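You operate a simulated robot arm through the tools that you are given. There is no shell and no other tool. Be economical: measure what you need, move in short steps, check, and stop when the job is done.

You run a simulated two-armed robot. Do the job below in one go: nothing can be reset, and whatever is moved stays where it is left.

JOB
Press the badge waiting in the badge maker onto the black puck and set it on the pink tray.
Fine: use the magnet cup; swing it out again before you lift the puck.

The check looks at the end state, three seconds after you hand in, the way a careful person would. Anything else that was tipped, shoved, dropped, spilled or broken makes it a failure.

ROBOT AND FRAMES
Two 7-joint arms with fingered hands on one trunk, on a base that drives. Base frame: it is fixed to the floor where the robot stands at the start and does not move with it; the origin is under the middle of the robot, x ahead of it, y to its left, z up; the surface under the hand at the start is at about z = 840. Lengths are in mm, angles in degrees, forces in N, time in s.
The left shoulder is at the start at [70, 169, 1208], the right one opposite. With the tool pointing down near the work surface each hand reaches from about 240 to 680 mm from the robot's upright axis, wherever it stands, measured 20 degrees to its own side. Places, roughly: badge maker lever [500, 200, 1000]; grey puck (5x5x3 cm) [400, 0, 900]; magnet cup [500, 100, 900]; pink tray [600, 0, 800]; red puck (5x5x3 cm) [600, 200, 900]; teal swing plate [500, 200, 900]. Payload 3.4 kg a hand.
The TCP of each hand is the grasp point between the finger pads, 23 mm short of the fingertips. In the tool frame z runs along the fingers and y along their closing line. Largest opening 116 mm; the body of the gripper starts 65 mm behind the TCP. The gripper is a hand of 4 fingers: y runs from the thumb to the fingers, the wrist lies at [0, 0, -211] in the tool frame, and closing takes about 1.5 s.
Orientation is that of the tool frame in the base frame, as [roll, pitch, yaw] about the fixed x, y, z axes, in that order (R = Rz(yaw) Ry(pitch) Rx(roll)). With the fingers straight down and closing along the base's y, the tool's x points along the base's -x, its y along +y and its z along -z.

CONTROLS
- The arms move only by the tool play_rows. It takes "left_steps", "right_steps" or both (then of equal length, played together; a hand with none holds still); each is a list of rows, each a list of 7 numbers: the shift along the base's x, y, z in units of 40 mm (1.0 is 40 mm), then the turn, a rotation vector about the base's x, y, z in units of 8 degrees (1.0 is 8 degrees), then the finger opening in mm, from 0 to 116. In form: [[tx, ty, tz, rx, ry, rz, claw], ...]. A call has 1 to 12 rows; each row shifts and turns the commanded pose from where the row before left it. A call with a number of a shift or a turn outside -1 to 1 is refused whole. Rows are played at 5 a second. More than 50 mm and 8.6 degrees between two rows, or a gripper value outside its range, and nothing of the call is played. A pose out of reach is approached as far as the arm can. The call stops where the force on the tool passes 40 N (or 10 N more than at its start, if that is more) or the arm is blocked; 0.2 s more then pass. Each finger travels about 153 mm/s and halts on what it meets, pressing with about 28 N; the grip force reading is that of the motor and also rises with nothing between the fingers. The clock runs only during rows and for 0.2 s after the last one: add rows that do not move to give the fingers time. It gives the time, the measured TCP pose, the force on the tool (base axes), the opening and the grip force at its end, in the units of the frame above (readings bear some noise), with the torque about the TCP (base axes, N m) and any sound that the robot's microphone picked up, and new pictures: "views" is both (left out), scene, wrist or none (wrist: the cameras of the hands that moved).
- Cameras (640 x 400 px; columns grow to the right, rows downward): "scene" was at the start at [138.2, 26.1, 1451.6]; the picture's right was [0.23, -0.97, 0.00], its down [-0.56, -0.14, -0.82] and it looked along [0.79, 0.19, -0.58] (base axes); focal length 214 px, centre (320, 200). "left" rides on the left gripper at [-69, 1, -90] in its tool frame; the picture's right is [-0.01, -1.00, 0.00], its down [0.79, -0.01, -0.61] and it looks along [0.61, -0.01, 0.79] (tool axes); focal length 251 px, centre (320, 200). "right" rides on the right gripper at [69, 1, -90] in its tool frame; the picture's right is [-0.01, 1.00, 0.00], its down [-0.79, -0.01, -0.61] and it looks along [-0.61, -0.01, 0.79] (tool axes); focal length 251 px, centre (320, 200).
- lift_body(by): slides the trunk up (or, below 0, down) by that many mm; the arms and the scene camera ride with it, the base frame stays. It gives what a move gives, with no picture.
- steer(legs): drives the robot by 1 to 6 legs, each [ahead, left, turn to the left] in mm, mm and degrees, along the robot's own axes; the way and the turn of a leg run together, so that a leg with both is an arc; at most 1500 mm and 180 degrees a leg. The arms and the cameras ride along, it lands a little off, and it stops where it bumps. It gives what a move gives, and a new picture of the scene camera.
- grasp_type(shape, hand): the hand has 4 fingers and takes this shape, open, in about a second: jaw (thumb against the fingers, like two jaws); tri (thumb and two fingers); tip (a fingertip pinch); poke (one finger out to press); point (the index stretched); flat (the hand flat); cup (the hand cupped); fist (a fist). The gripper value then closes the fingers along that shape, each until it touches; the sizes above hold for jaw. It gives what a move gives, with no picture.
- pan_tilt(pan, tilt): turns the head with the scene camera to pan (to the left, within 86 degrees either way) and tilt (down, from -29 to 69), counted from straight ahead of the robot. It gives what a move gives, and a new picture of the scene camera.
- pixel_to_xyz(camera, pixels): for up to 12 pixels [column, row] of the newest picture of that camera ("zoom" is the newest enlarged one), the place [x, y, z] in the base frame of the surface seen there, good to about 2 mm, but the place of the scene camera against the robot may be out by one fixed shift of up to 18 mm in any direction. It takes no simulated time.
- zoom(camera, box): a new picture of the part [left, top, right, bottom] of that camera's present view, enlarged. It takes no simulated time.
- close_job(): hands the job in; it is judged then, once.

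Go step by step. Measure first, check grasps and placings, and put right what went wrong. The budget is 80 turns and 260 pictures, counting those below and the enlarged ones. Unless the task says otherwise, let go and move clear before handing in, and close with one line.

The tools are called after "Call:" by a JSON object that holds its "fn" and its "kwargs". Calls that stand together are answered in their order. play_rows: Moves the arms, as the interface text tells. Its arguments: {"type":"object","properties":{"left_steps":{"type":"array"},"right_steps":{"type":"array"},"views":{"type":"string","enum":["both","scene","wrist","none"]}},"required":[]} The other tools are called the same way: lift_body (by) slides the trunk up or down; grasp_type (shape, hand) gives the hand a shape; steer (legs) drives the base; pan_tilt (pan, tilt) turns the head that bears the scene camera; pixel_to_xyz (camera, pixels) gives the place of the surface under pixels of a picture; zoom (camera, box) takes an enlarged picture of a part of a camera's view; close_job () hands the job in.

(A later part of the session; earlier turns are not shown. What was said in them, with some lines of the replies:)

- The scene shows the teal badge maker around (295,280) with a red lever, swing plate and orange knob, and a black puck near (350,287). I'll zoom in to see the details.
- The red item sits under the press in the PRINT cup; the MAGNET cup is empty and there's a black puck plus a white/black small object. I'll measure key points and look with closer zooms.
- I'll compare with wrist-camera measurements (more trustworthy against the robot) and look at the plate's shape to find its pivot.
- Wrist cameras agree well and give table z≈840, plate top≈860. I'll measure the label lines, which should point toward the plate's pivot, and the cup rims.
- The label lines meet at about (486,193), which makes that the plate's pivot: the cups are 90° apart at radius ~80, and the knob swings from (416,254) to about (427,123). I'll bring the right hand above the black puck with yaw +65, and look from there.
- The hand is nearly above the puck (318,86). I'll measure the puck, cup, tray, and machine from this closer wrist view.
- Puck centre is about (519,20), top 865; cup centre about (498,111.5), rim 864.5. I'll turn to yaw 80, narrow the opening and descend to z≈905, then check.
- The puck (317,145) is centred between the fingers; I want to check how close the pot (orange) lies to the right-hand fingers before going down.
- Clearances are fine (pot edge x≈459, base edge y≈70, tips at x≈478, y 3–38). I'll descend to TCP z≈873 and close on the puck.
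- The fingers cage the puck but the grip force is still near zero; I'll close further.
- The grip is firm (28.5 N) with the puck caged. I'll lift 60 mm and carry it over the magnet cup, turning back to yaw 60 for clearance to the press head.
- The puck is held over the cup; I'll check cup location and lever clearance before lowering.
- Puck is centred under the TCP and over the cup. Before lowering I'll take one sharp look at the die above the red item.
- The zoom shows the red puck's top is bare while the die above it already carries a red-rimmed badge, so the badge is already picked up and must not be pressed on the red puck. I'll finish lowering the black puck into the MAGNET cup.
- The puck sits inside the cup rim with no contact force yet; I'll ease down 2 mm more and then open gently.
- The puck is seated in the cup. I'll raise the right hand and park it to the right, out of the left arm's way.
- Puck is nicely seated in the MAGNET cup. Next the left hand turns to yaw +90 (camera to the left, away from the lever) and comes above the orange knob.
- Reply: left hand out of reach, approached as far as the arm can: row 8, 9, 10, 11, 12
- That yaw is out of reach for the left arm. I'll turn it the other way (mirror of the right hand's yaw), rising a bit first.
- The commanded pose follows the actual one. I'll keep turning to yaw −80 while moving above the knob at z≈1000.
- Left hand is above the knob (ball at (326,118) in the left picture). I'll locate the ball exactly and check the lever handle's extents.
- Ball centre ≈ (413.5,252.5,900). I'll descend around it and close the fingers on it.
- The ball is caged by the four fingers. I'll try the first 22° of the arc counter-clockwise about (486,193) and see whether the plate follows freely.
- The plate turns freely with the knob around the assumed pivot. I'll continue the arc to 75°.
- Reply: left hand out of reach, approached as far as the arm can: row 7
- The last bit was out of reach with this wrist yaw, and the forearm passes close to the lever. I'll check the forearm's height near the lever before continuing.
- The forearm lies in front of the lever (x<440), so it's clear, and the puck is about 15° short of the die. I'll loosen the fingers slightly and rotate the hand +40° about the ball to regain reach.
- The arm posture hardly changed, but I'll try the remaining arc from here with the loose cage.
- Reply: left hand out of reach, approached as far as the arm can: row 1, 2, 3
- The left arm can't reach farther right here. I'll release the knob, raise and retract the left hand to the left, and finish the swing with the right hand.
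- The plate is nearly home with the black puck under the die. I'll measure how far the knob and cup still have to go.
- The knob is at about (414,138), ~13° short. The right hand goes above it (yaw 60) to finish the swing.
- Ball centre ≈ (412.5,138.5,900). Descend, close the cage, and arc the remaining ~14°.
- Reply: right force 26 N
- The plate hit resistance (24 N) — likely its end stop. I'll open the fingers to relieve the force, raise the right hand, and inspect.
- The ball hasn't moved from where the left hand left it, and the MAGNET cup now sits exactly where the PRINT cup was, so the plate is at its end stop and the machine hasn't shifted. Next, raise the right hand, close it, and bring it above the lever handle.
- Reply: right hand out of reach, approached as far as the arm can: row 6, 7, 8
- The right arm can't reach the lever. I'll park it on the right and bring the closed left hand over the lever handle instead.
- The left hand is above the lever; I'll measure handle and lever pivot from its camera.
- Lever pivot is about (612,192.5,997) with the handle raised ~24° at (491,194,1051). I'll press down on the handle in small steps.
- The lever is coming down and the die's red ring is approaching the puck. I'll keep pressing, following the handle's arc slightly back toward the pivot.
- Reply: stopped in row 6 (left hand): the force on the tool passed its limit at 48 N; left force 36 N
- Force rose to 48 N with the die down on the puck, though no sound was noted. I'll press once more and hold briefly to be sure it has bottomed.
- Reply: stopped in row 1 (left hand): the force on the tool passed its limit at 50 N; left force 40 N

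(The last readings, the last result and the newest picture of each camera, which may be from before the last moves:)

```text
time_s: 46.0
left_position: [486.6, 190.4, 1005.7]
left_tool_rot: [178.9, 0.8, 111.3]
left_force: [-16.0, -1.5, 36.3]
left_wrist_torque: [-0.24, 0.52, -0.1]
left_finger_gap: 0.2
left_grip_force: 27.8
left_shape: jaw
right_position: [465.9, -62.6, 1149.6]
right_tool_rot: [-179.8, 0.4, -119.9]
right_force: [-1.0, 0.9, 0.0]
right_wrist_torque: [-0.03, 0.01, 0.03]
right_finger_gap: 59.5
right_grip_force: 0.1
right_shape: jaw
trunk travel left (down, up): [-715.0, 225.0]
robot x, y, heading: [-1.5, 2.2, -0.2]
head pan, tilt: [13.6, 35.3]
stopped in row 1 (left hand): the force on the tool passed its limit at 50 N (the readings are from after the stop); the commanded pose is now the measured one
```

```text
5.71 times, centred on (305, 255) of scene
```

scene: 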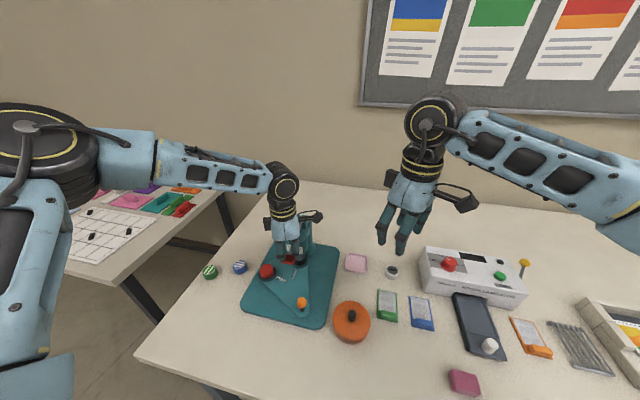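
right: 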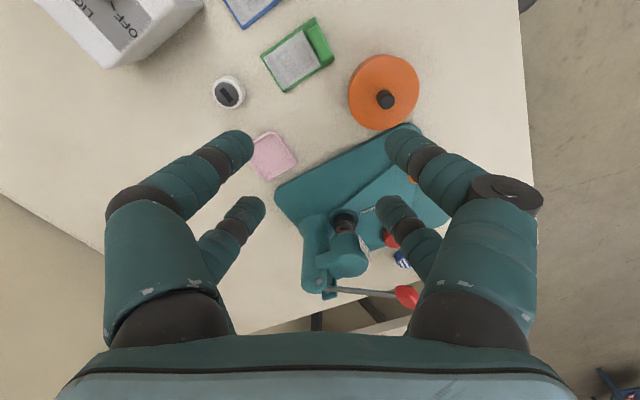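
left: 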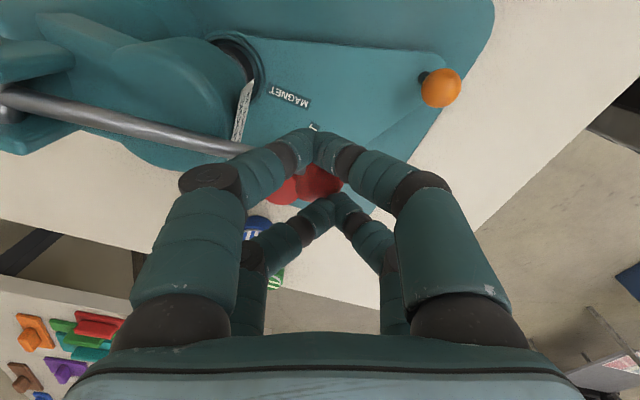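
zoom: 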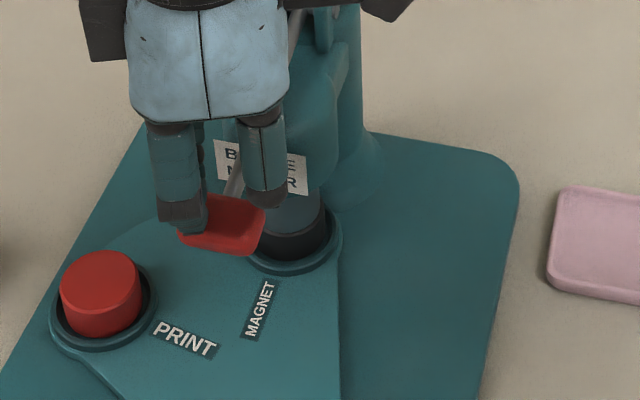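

The lever won't go lower (z unchanged at 50 N) and the die sits on the puck, so it's bottomed. I'll raise the hand and see whether the lever returns.

Call:
{"fn": "play_rows", "kwargs": {"left_steps": [[-0.05, 0, 0.2, 0, 0, 0, 0], [-0.05, 0, 0.3, 0, 0, 0, 0], [0, 0, 0.4, 0, 0, 0, 0], [0, 0, 0.5, 0, 0, 0, 0], [0, 0, 0.6, 0, 0, 0, 0], [0, 0, 0.7, 0, 0, 0, 0], [0, 0, 0.7, 0, 0, 0, 0], [0, 0, 0, 0, 0, 0, 0]]}}

Call:
{"fn": "zoom", "kwargs": {"camera": "scene", "box": [240, 200, 360, 300]}}

Call:
{"fn": "zoom", "kwargs": {"camera": "scene", "box": [280, 230, 330, 280]}}

```text
time_s: 47.8
left_position: [488.0, 192.9, 1135.4]
left_tool_rot: [179.4, 0.6, 111.2]
left_force: [-0.5, -0.1, -0.6]
left_wrist_torque: [0.01, -0.01, 0.01]
left_finger_gap: 0.0
left_grip_force: 27.8
left_shape: jaw
right_position: [472.9, -61.8, 1145.8]
right_tool_rot: [179.9, 0.1, -120.0]
right_force: [0.2, -0.1, -0.1]
right_wrist_torque: [-0.03, -0.01, -0.02]
right_finger_gap: 59.3
right_grip_force: 0.1
right_shape: jaw
trunk travel left (down, up): [-715.0, 225.0]
robot x, y, heading: [0.2, -0.2, 0.1]
head pan, tilt: [13.6, 35.3]
```

scene: 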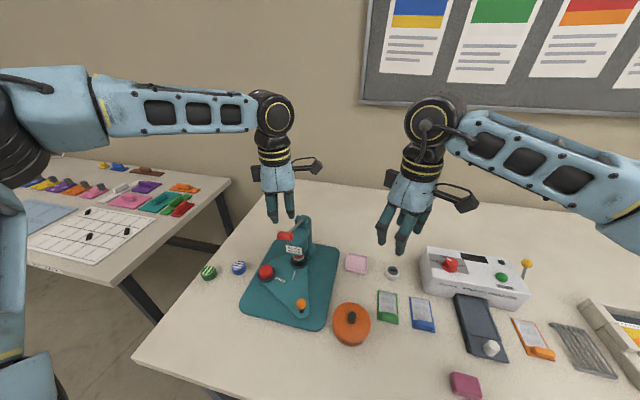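
left: 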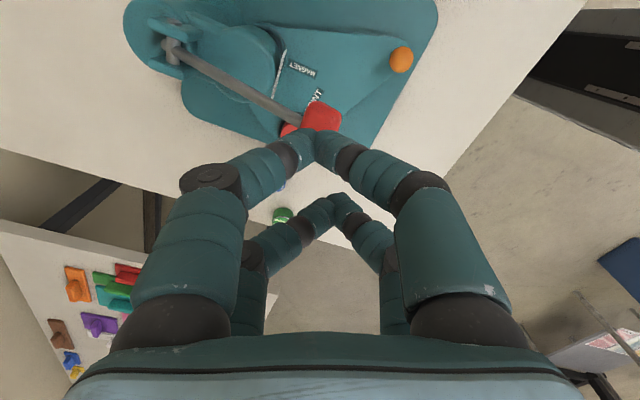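

```text
4.00 times, centred on (300, 250) of scene
```

zoom: 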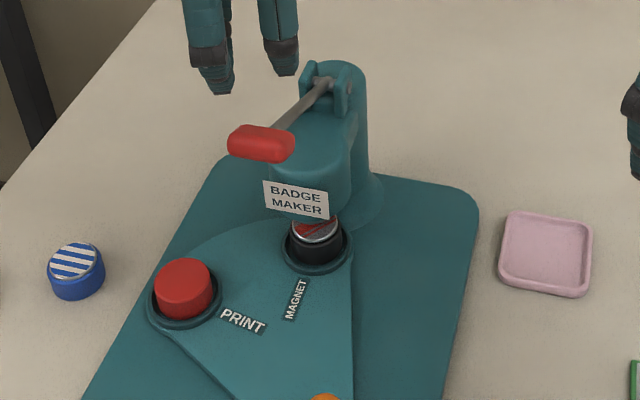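

```text
8.00 times, centred on (305, 255) of scene
```

zoom: 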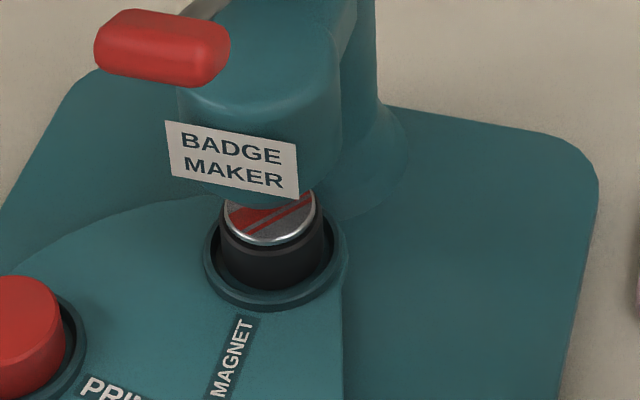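

The red-striped badge with its silver rim is now on the black puck and the lever has sprung back. Next I swing the plate out: left hand moves above the knob again.

Call:
{"fn": "play_rows", "kwargs": {"left_steps": [[-0.63, -0.3, 0, 0, 0, 0, 0], [-0.63, -0.3, 0, 0, 0, 0, 20], [-0.63, -0.3, 0, 0, 0, 0, 40], [0, -0.25, -0.8, 0, 0, 0, 60], [0, 0, -0.8, 0, 0, 0, 60], [0, 0, -0.8, 0, 0, 0, 60], [0, 0, -0.8, 0, 0, 0, 60], [0, 0, 0, 0, 0, 0, 60]]}}

```text
time_s: 49.6
left_position: [412.4, 147.5, 1006.5]
left_tool_rot: [179.3, 0.5, 111.3]
left_force: [0.5, -0.6, -0.7]
left_wrist_torque: [-0.03, 0.0, 0.01]
left_finger_gap: 59.5
left_grip_force: 0.1
left_shape: jaw
right_position: [472.0, -61.3, 1147.3]
right_tool_rot: [180.0, -0.1, -119.9]
right_force: [-1.0, 0.5, 0.0]
right_wrist_torque: [-0.04, 0.01, -0.01]
right_finger_gap: 59.4
right_grip_force: 0.1
right_shape: jaw
trunk travel left (down, up): [-715.0, 225.0]
robot x, y, heading: [2.8, 5.4, 0.2]
head pan, tilt: [13.6, 35.3]
```

scene: 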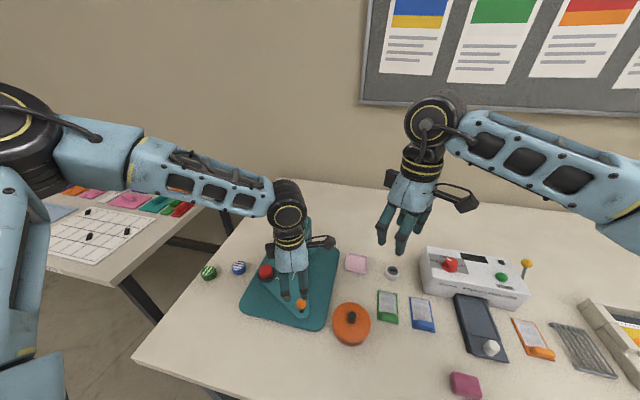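
left: 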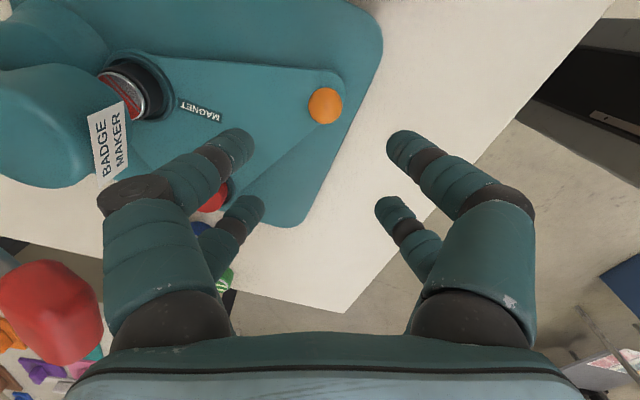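

Ball at (325,106). I'll descend around it and close the cage.

Call:
{"fn": "play_rows", "kwargs": {"left_steps": [[0, -0.1, -0.65, 0, 0, 0, 60], [0, -0.1, -0.65, 0, 0, 0, 60], [0, 0, -0.65, 0, 0, 0, 60], [0, 0, -0.65, 0, 0, 0, 60], [0, 0, 0, 0, 0, 0, 40], [0, 0, 0, 0, 0, 0, 15], [0, 0, 0, 0, 0, 0, 0], [0, 0, 0, 0, 0, 0, 0], [0, 0, 0, 0, 0, 0, 0]], "views": "wrist"}}

```text
time_s: 51.6
left_position: [411.5, 139.3, 904.9]
left_tool_rot: [179.2, 0.5, 111.2]
left_force: [-0.3, -1.3, -0.2]
left_wrist_torque: [0.01, -0.02, -0.03]
left_finger_gap: 0.0
left_grip_force: 27.8
left_shape: jaw
right_position: [472.8, -62.7, 1146.8]
right_tool_rot: [180.0, 0.0, -120.0]
right_force: [0.3, 0.1, -0.2]
right_wrist_torque: [0.0, 0.02, 0.01]
right_finger_gap: 59.3
right_grip_force: 0.1
right_shape: jaw
trunk travel left (down, up): [-715.0, 225.0]
robot x, y, heading: [1.3, 1.9, 0.0]
head pan, tilt: [13.6, 35.3]
```

left: 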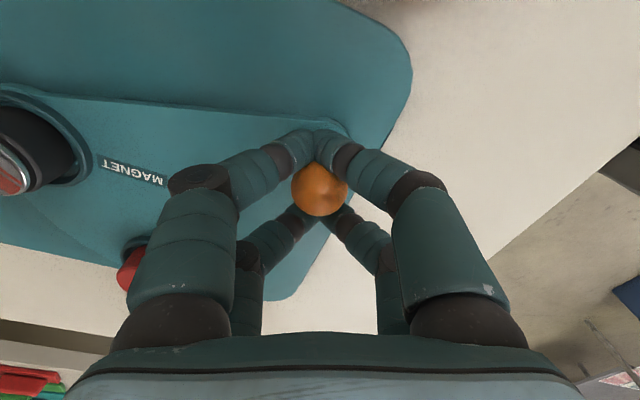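

Caged. I'll swing the plate back clockwise along the arc to its starting position.

Call:
{"fn": "play_rows", "kwargs": {"left_steps": [[-0.17, 0.255, 0, 0, 0, 0, 0], [-0.135, 0.2775, 0, 0, 0, 0, 0], [-0.0975, 0.29, 0, 0, 0, 0, 0], [-0.06, 0.3, 0, 0, 0, 0, 0], [-0.02, 0.3075, -0.02, 0, 0, 0, 0], [0.02, 0.305, 0, 0, 0, 0, 0], [0.06, 0.3, 0, 0, 0, 0, 0], [0.1, 0.29, 0, 0, 0, 0, 0], [0.135, 0.275, 0, 0, 0, 0, 0], [0.14, 0.21, 0, 0, 0, 0, 0], [0, 0, 0, 0, 0, 0, 0]]}}

Call:
{"fn": "zoom", "kwargs": {"camera": "scene", "box": [220, 210, 350, 330]}}

```text
time_s: 54.0
left_position: [411.0, 251.6, 901.9]
left_tool_rot: [179.3, 0.4, 111.2]
left_force: [0.7, 0.8, -0.7]
left_wrist_torque: [-0.01, 0.0, 0.01]
left_finger_gap: 0.1
left_grip_force: 28.3
left_shape: jaw
right_position: [473.0, -62.0, 1145.9]
right_tool_rot: [-180.0, 0.1, -119.9]
right_force: [-0.6, -0.6, -0.8]
right_wrist_torque: [-0.03, 0.04, 0.02]
right_finger_gap: 59.5
right_grip_force: 0.0
right_shape: jaw
trunk travel left (down, up): [-715.0, 225.0]
robot x, y, heading: [-4.3, 0.2, -0.1]
head pan, tilt: [13.6, 35.3]
```

scene: 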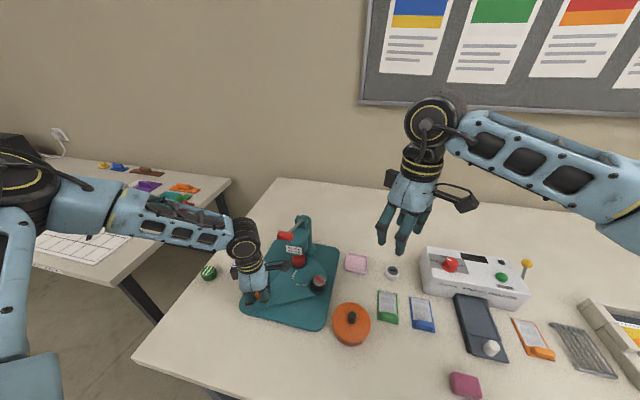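
left: 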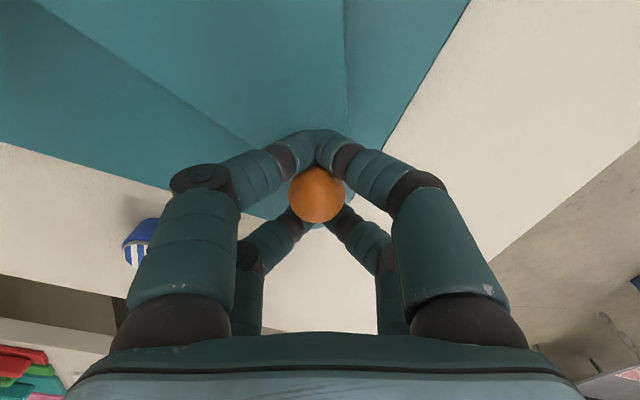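

```text
3.33 times, centred on (285, 270) of scene
```

zoom: 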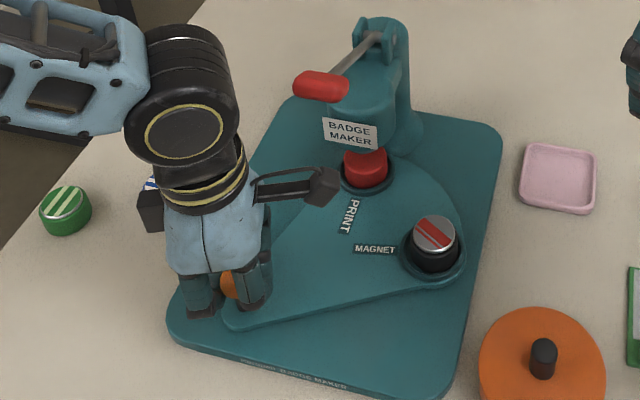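

The badge-topped puck is swung out and the plate is back home. I'll release the knob, raise the left hand and retract it left.

Call:
{"fn": "play_rows", "kwargs": {"left_steps": [[0, 0, 0, 0, 0, 0, 30], [0, 0, 0, 0, 0, 0, 60], [0, 0, 0.5, 0, 0, 0, 60], [0, 0, 0.9, 0, 0, 0, 60], [0, 0, 0.9, 0, 0, 0, 60], [0, 0, 0.9, 0, 0, 0, 60], [0, 0, 0.9, 0, 0, 0, 60], [0, 0.8, 0.7, 0, 0, 0, 60], [0, 0.9, 0.5, 0, 0, 0, 60], [0, 0.9, 0.5, 0, 0, 0, 60], [0, 0, 0, 0, 0, 0, 60]], "views": "scene"}}

Call:
{"fn": "zoom", "kwargs": {"camera": "scene", "box": [230, 210, 390, 330]}}

```text
time_s: 56.4
left_position: [410.8, 354.6, 1135.6]
left_tool_rot: [179.3, 0.5, 111.3]
left_force: [0.2, -0.1, -0.1]
left_wrist_torque: [-0.03, 0.01, 0.03]
left_finger_gap: 59.4
left_grip_force: 0.1
left_shape: jaw
right_position: [473.1, -63.0, 1147.0]
right_tool_rot: [-180.0, 0.0, -120.0]
right_force: [-0.1, -0.1, -0.4]
right_wrist_torque: [0.03, -0.01, 0.0]
right_finger_gap: 59.7
right_grip_force: 0.1
right_shape: jaw
trunk travel left (down, up): [-715.0, 225.0]
robot x, y, heading: [-2.5, -0.0, -0.2]
head pan, tilt: [13.6, 35.3]
```

scene: 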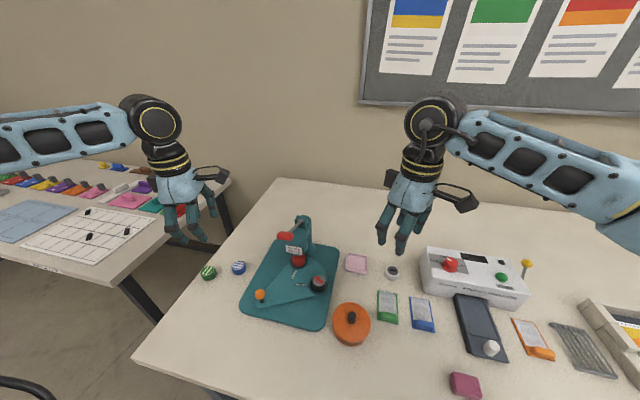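

```text
3.33 times, centred on (310, 270) of scene
```

zoom: 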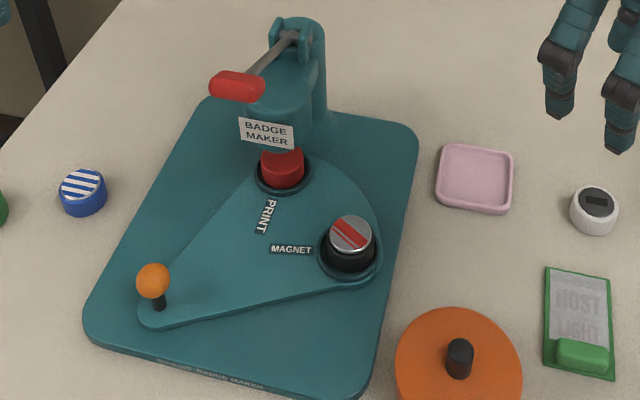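

Everything looks as intended. The right hand now goes above the puck in the MAGNET cup.

Call:
{"fn": "play_rows", "kwargs": {"right_steps": [[0.078, 0.544, -0.45, 0, 0, 0, 60], [0.078, 0.544, -0.45, 0, 0, 0, 60], [0.078, 0.544, -0.45, 0, 0, 0, 60], [0.078, 0.544, -0.45, 0, 0, 0, 60], [0.078, 0.544, -0.45, 0, 0, 0, 60], [0.078, 0.544, -0.45, 0, 0, 0, 60], [0.078, 0.544, -0.45, 0, 0, 0, 60], [0.078, 0.544, -0.45, 0, 0, 0, 60], [0, 0, 0, 0, 0, 0, 60]], "views": "wrist"}}

Call:
{"fn": "zoom", "kwargs": {"camera": "right", "box": [260, 60, 380, 160]}}

```text
time_s: 58.4
left_position: [411.6, 354.3, 1136.0]
left_tool_rot: [179.3, 0.4, 111.3]
left_force: [0.8, -0.1, 0.2]
left_wrist_torque: [0.01, 0.02, 0.0]
left_finger_gap: 59.7
left_grip_force: 0.1
left_shape: jaw
right_position: [497.4, 110.9, 1003.3]
right_tool_rot: [-179.9, 0.0, -119.8]
right_force: [-0.1, 0.6, -0.6]
right_wrist_torque: [0.0, 0.01, 0.02]
right_finger_gap: 59.5
right_grip_force: 0.0
right_shape: jaw
trunk travel left (down, up): [-715.0, 225.0]
robot x, y, heading: [2.6, -1.2, -0.1]
head pan, tilt: [13.6, 35.3]
```

right: 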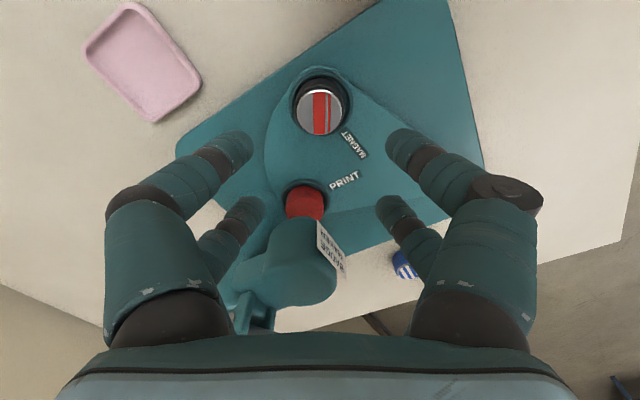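

```text
4.00 times, centred on (320, 110) of right
```

zoom: 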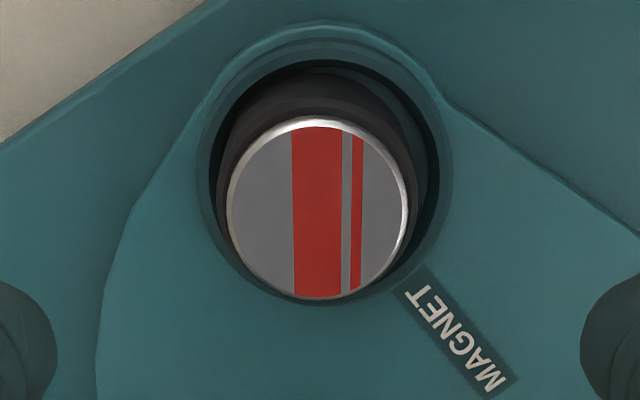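

The badge is well seated (zoom). I'll measure its centre, top height and the tray.

Call:
{"fn": "pixel_to_xyz", "kwargs": {"camera": "right", "pixels": [[320, 112], [298, 112], [341, 112], [320, 92], [320, 133], [93, 46], [134, 8], [195, 80], [155, 115], [143, 62]]}}

```text
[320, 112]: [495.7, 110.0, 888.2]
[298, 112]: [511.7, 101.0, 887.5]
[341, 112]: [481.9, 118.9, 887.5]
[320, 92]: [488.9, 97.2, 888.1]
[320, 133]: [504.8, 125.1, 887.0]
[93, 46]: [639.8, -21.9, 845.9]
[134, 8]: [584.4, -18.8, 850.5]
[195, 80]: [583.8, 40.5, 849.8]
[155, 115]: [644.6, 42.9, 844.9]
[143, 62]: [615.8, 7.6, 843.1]
```

Puck centre (497,110.5), badge top 888; tray centre ≈ (614,10.5), rim 850. Lower to TCP z≈894 and grip.

Call:
{"fn": "play_rows", "kwargs": {"right_steps": [[0, 0, -0.7, 0, 0, 0, 62], [0, 0, -0.7, 0, 0, 0, 62], [0, 0, -0.7, 0, 0, 0, 62], [0, 0, -0.63, 0, 0, 0, 62], [0, 0, 0, 0, 0, 0, 62], [0, 0, 0, 0, 0, 0, 45], [0, 0, 0, 0, 0, 0, 30], [0, 0, 0, 0, 0, 0, 15], [0, 0, 0, 0, 0, 0, 0], [0, 0, 0, 0, 0, 0, 0], [0, 0, 0, 0, 0, 0, 0]], "views": "wrist"}}

```text
time_s: 60.8
left_position: [412.0, 353.2, 1136.1]
left_tool_rot: [179.3, 0.5, 111.3]
left_force: [-1.0, 0.8, 0.6]
left_wrist_torque: [0.0, 0.0, 0.01]
left_finger_gap: 59.7
left_grip_force: 0.0
left_shape: jaw
right_position: [497.8, 112.5, 893.9]
right_tool_rot: [179.9, -0.1, -119.9]
right_force: [0.0, -1.2, -0.3]
right_wrist_torque: [0.04, -0.02, 0.0]
right_finger_gap: 18.0
right_grip_force: 28.2
right_shape: jaw
trunk travel left (down, up): [-715.0, 225.0]
robot x, y, heading: [-0.7, -0.6, -0.1]
head pan, tilt: [13.6, 35.3]
```

right: 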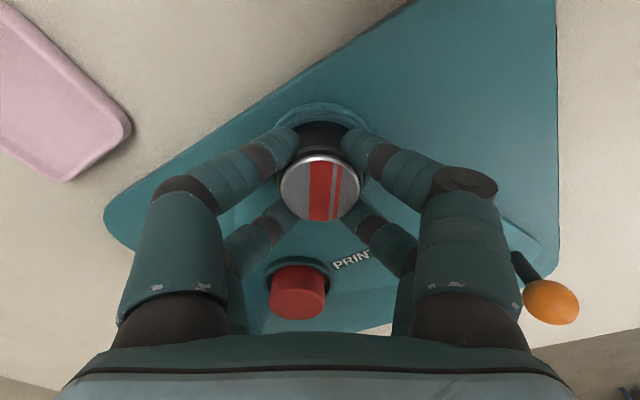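

Gripped firmly. Lift clear, then carry to above the tray.

Call:
{"fn": "play_rows", "kwargs": {"right_steps": [[0, 0, 0.4, 0, 0, 0, 0], [0, 0, 0.7, 0, 0, 0, 0], [0, 0, 0.65, 0, 0, 0, 0], [0, -0.8, 0, 0, 0, 0, 0], [0.4, -0.8, 0, 0, 0, 0, 0], [0.8, -0.4, 0, 0, 0, 0, 0], [0.8, -0.3, 0, 0, 0, 0, 0], [0.9, -0.25, 0, 0, 0, 0, 0], [0, 0, 0, 0, 0, 0, 0], [0, 0, 0, 0, 0, 0, 0]]}}

```text
time_s: 63.0
left_position: [411.8, 355.3, 1136.1]
left_tool_rot: [179.3, 0.5, 111.2]
left_force: [0.0, -0.6, 0.7]
left_wrist_torque: [0.02, -0.01, -0.02]
left_finger_gap: 59.6
left_grip_force: 0.0
left_shape: jaw
right_position: [591.9, 11.4, 969.1]
right_tool_rot: [179.9, 0.0, -119.8]
right_force: [-0.4, -0.5, -0.2]
right_wrist_torque: [0.0, -0.02, -0.02]
right_finger_gap: 17.5
right_grip_force: 27.3
right_shape: jaw
right hand out of reach, approached as far as the arm can: row 8
trunk travel left (down, up): [-715.0, 225.0]
robot x, y, heading: [-2.1, 1.3, 0.1]
head pan, tilt: [13.6, 35.3]
```

scene: 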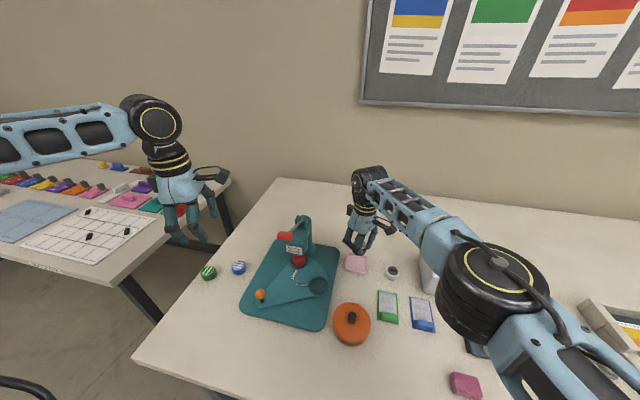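
right: 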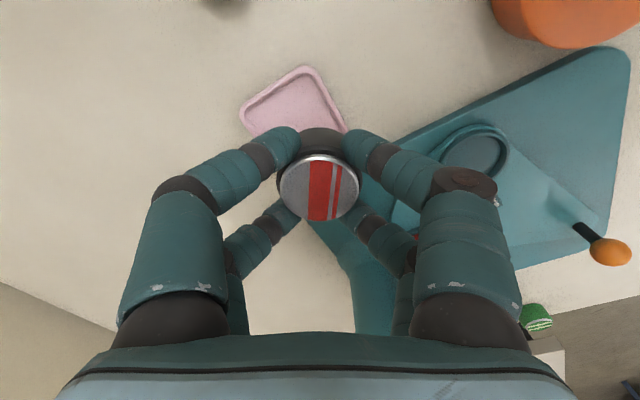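

The puck is ~22 mm short of the tray centre because of reach. I'll turn the wrist back by ~30° and try again.

Call:
{"fn": "play_rows", "kwargs": {"right_steps": [[0, 0, 0, 0, 0, -0.95, 0], [0, 0, 0, 0, 0, -0.95, 0], [0, 0, 0, 0, 0, -0.95, 0], [0, 0, 0, 0, 0, -0.95, 0], [0.25, 0, -0.2, 0, 0, 0, 0], [0.3, 0, -0.2, 0, 0, 0, 0], [0, 0, 0, 0, 0, 0, 0]]}}

```text
time_s: 64.6
left_position: [411.4, 353.8, 1135.8]
left_tool_rot: [179.3, 0.5, 111.2]
left_force: [0.8, 0.5, 0.0]
left_wrist_torque: [-0.02, 0.02, -0.02]
left_finger_gap: 59.7
left_grip_force: 0.0
left_shape: jaw
right_position: [595.5, 8.9, 964.2]
right_tool_rot: [-179.9, 0.0, -150.3]
right_force: [-0.5, 0.2, -1.3]
right_wrist_torque: [0.0, -0.01, -0.01]
right_finger_gap: 17.3
right_grip_force: 28.0
right_shape: jaw
right hand out of reach, approached as far as the arm can: row 5, 6
trunk travel left (down, up): [-715.0, 225.0]
robot x, y, heading: [-1.7, 3.6, -0.2]
head pan, tilt: [13.6, 35.3]
```

scene: 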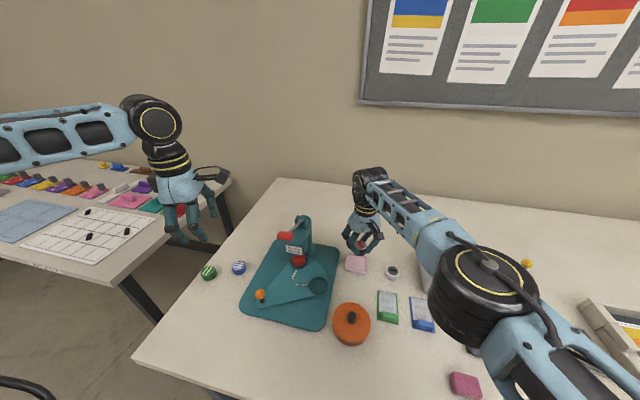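
right: 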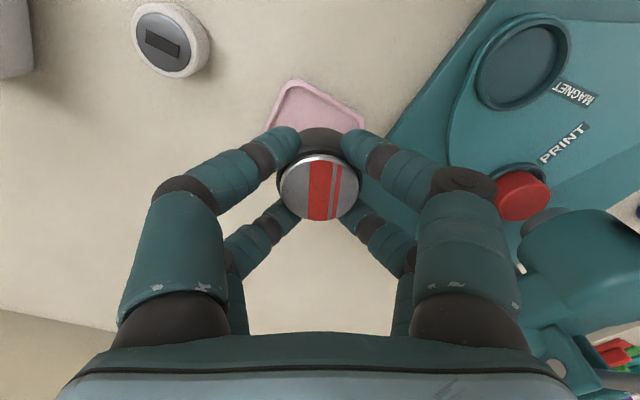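

Still short by ~19 mm. I'll look down in front of the robot to see whether a small forward drive is safe.

Call:
{"fn": "pan_tilt", "kwargs": {"pan": 0, "tilt": 69}}

```text
time_s: 65.6
left_position: [411.6, 354.3, 1134.1]
left_tool_rot: [179.3, 0.6, 111.2]
left_force: [-0.2, -0.5, 0.2]
left_wrist_torque: [0.01, -0.01, 0.0]
left_finger_gap: 59.3
left_grip_force: 0.0
left_shape: jaw
right_position: [595.3, 7.6, 964.6]
right_tool_rot: [180.0, -0.1, -150.5]
right_force: [0.3, 0.6, -0.7]
right_wrist_torque: [-0.01, -0.01, 0.03]
right_finger_gap: 17.6
right_grip_force: 28.1
right_shape: jaw
trunk travel left (down, up): [-715.0, 225.0]
robot x, y, heading: [0.1, 2.3, -0.0]
head pan, tilt: [0.0, 68.8]
```

scene: 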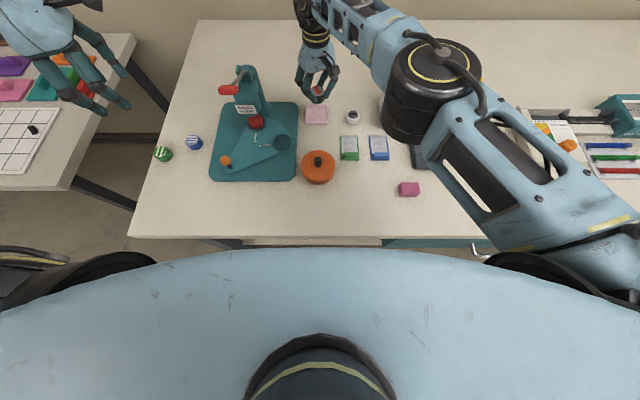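

The torso overhang clears the table edge and nothing is in the hands' way at this height. I'll drive forward a small 30 mm, which carries the hand toward the tray.

Call:
{"fn": "steer", "kwargs": {"legs": [[30, 0, 0]]}}

```text
time_s: 66.4
left_position: [436.2, 354.5, 1138.1]
left_tool_rot: [179.2, 0.6, 111.2]
left_force: [-0.7, -1.3, -0.6]
left_wrist_torque: [-0.06, -0.03, 0.0]
left_finger_gap: 59.6
left_grip_force: 0.0
left_shape: jaw
right_position: [620.1, 9.0, 968.4]
right_tool_rot: [-179.7, 0.2, -150.3]
right_force: [-0.5, -0.4, 0.6]
right_wrist_torque: [0.02, -0.06, 0.01]
right_finger_gap: 17.7
right_grip_force: 28.0
right_shape: jaw
trunk travel left (down, up): [-715.0, 225.0]
robot x, y, heading: [31.3, 0.9, 0.1]
head pan, tilt: [0.0, 68.8]
```

scene: 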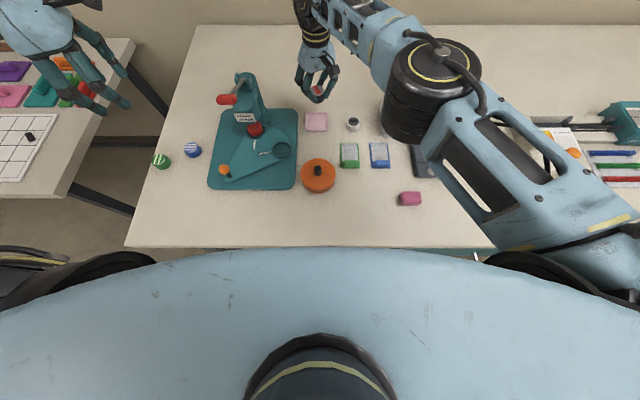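

The drive went cleanly; the hand is now at (620,9). I'll shift to the tray centre and lower to z≈900, then check alignment.

Call:
{"fn": "play_rows", "kwargs": {"right_steps": [[-0.16, 0.03, -0.45, 0, 0, 0, 0], [0, 0, -0.45, 0, 0, 0, 0], [0, 0, -0.45, 0, 0, 0, 0], [0, 0, -0.35, 0, 0, 0, 0], [0, 0, 0, 0, 0, 0, 0]]}}

Call:
{"fn": "zoom", "kwargs": {"camera": "right", "box": [220, 60, 420, 240]}}

Call:
{"fn": "zoom", "kwargs": {"camera": "scene", "box": [270, 50, 370, 150]}}

```text
time_s: 67.6
left_position: [440.6, 354.8, 1136.0]
left_tool_rot: [179.3, 0.5, 111.2]
left_force: [0.2, 0.5, 0.3]
left_wrist_torque: [0.0, -0.03, -0.03]
left_finger_gap: 59.7
left_grip_force: 0.0
left_shape: jaw
right_position: [615.9, 10.2, 896.5]
right_tool_rot: [179.9, -0.1, -150.4]
right_force: [-0.5, -0.1, -0.3]
right_wrist_torque: [-0.02, -0.02, -0.01]
right_finger_gap: 17.3
right_grip_force: 27.9
right_shape: jaw
trunk travel left (down, up): [-715.0, 225.0]
robot x, y, heading: [29.9, 4.8, -0.0]
head pan, tilt: [0.0, 68.8]
```

scene: 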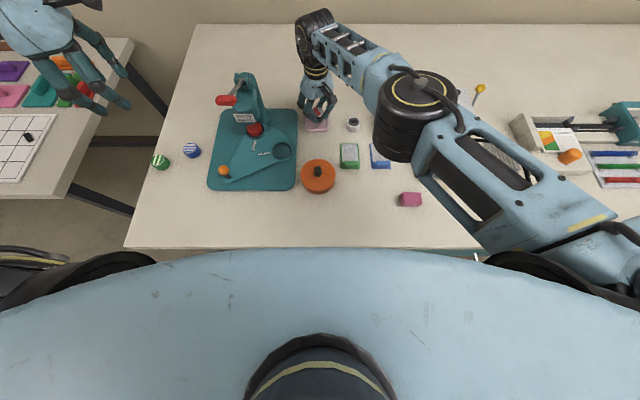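
right: 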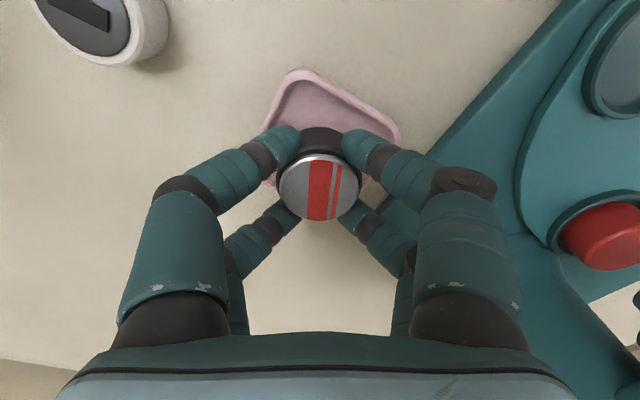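

```text
2.22 times, centred on (320, 150) of right
```

zoom: 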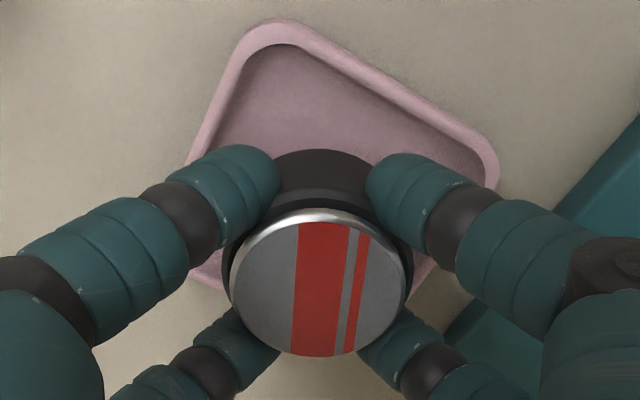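

```text
4.00 times, centred on (320, 100) of scene
```

zoom: 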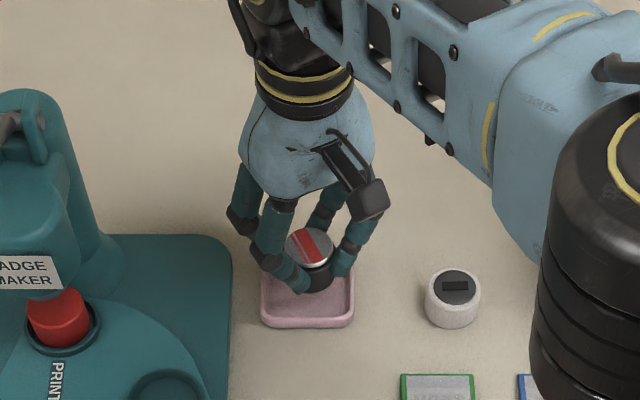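

I'll verify the tray's rim position with the wrist camera before the last 18 mm.

Call:
{"fn": "pixel_to_xyz", "kwargs": {"camera": "right", "pixels": [[302, 71], [267, 125], [398, 132], [345, 98], [320, 110], [264, 183], [368, 182], [300, 85], [385, 138], [283, 100]]}}

```text
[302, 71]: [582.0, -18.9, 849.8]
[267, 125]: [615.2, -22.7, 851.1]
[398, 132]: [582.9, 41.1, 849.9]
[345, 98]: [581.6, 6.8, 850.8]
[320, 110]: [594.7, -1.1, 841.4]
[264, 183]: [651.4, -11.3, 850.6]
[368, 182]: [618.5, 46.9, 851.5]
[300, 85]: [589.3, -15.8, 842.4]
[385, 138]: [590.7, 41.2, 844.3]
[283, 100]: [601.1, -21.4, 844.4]
```

Tray spans x≈580–652, y≈−24–47, so its centre (616,11.5) matches the hand. Lower the rest gently.

Call:
{"fn": "play_rows", "kwargs": {"right_steps": [[0, 0.02, -0.2, 0, 0, 0, 0], [0, 0, -0.18, 0, 0, 0, 0], [0, 0, -0.05, 0, 0, 0, 0], [0, 0, -0.04, 0, 0, 0, 0], [0, 0, 0, 0, 0, 0, 0]]}}

Call:
{"fn": "zoom", "kwargs": {"camera": "scene", "box": [280, 70, 350, 140]}}

```text
time_s: 68.8
left_position: [441.3, 353.4, 1136.7]
left_tool_rot: [179.3, 0.6, 111.1]
left_force: [0.2, -0.4, 0.2]
left_wrist_torque: [-0.01, -0.02, -0.02]
left_finger_gap: 59.4
left_grip_force: 0.0
left_shape: jaw
right_position: [612.6, 8.7, 878.5]
right_tool_rot: [-180.0, 0.1, -150.3]
right_force: [-0.3, 0.4, -0.7]
right_wrist_torque: [0.01, -0.01, 0.0]
right_finger_gap: 17.1
right_grip_force: 28.3
right_shape: jaw
right hand out of reach, approached as far as the arm can: row 1
trunk travel left (down, up): [-715.0, 225.0]
robot x, y, heading: [28.6, -2.3, -0.2]
head pan, tilt: [0.0, 68.8]
```

scene: 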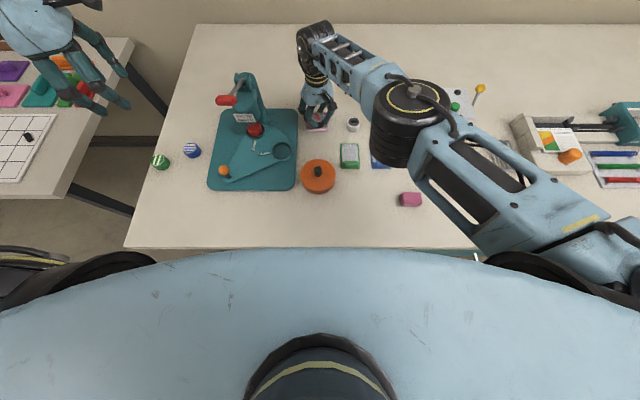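
right: 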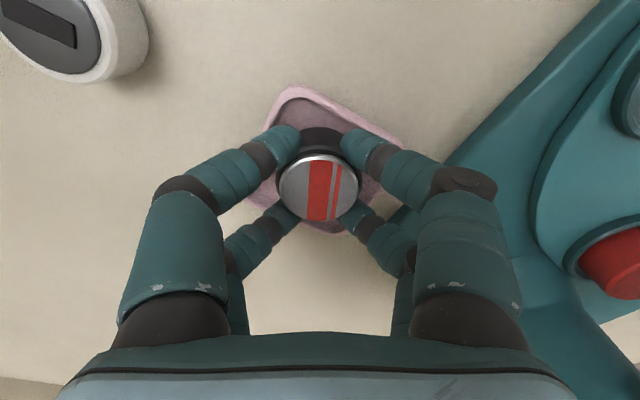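

```text
5.71 times, centred on (315, 105) of scene
```

zoom: 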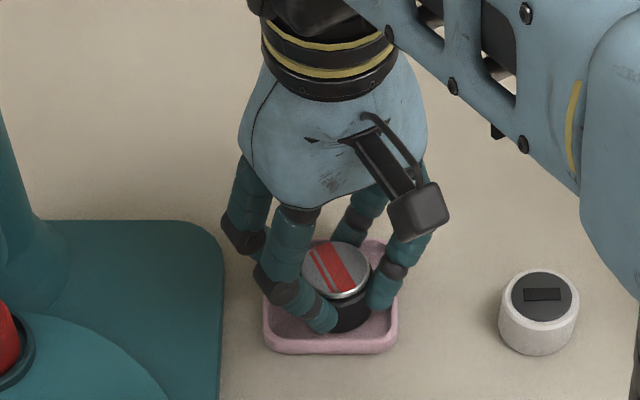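

Puck is inside the rim, about 1 mm above the floor, with fingertips above the rim. One more mm down, then open moderately and retreat upward.

Call:
{"fn": "play_rows", "kwargs": {"right_steps": [[0, 0, -0.035, 0, 0, 0, 0], [0, 0, 0, 0, 0, 0, 0], [0, 0, 0, 0, 0, 0, 25], [0, 0, 0, 0, 0, 0, 40], [0, 0, 0, 0, 0, 0, 56], [0, 0, 0, 0, 0, 0, 60], [0, 0, 0.4, 0, 0, 0, 60], [0, 0, 0.8, 0, 0, 0, 60], [0, 0, 0.9, 0, 0, 0, 60], [-0.1, 0, 0.9, 0, 0, 0, 60]]}}

Call:
{"fn": "zoom", "kwargs": {"camera": "right", "box": [220, 30, 420, 200]}}

```text
time_s: 71.0
left_position: [441.1, 354.0, 1136.0]
left_tool_rot: [179.3, 0.6, 111.2]
left_force: [-0.1, 0.5, 0.0]
left_wrist_torque: [-0.03, 0.0, 0.02]
left_finger_gap: 59.3
left_grip_force: 0.1
left_shape: jaw
right_position: [625.3, 5.8, 995.6]
right_tool_rot: [179.9, -0.1, -150.3]
right_force: [-0.3, -0.3, -0.7]
right_wrist_torque: [0.02, -0.03, 0.0]
right_finger_gap: 59.4
right_grip_force: 0.0
right_shape: jaw
right hand out of reach, approached as far as the arm can: row 8, 9, 10
trunk travel left (down, up): [-715.0, 225.0]
robot x, y, heading: [31.9, 1.8, 0.0]
head pan, tilt: [0.0, 68.8]
```

scene: 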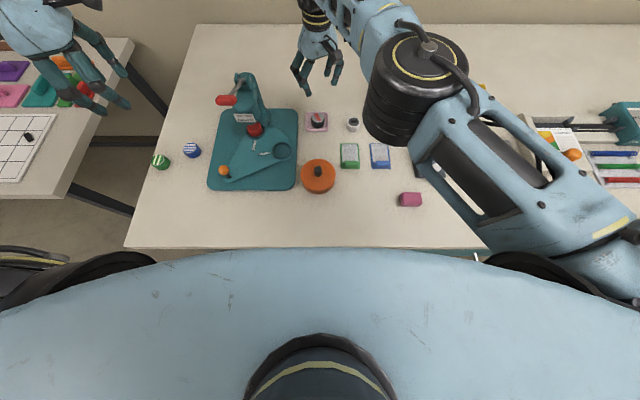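
right: 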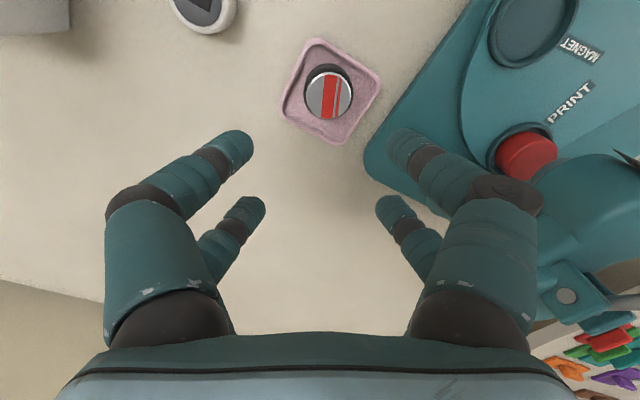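

```text
2.35 times, centred on (320, 115) of right
```

zoom: 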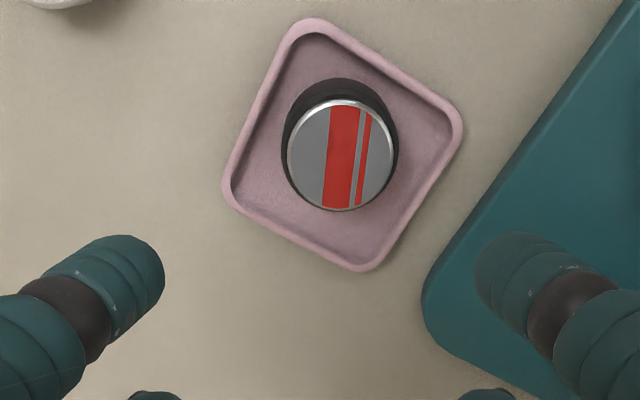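

The badge-topped black puck sits flat in the pink tray (zoom 340,155), the plate is swung out, the lever is up, both hands are clear and nothing else moved.

Call:
{"fn": "close_job", "kwargs": {}}

```text
The job is handed in.
```

I pressed the red-striped badge onto the black puck using the magnet cup, swung the cup out again, then lifted the puck and set it on the pink tray; the last pictures showed nothing else disturbed.
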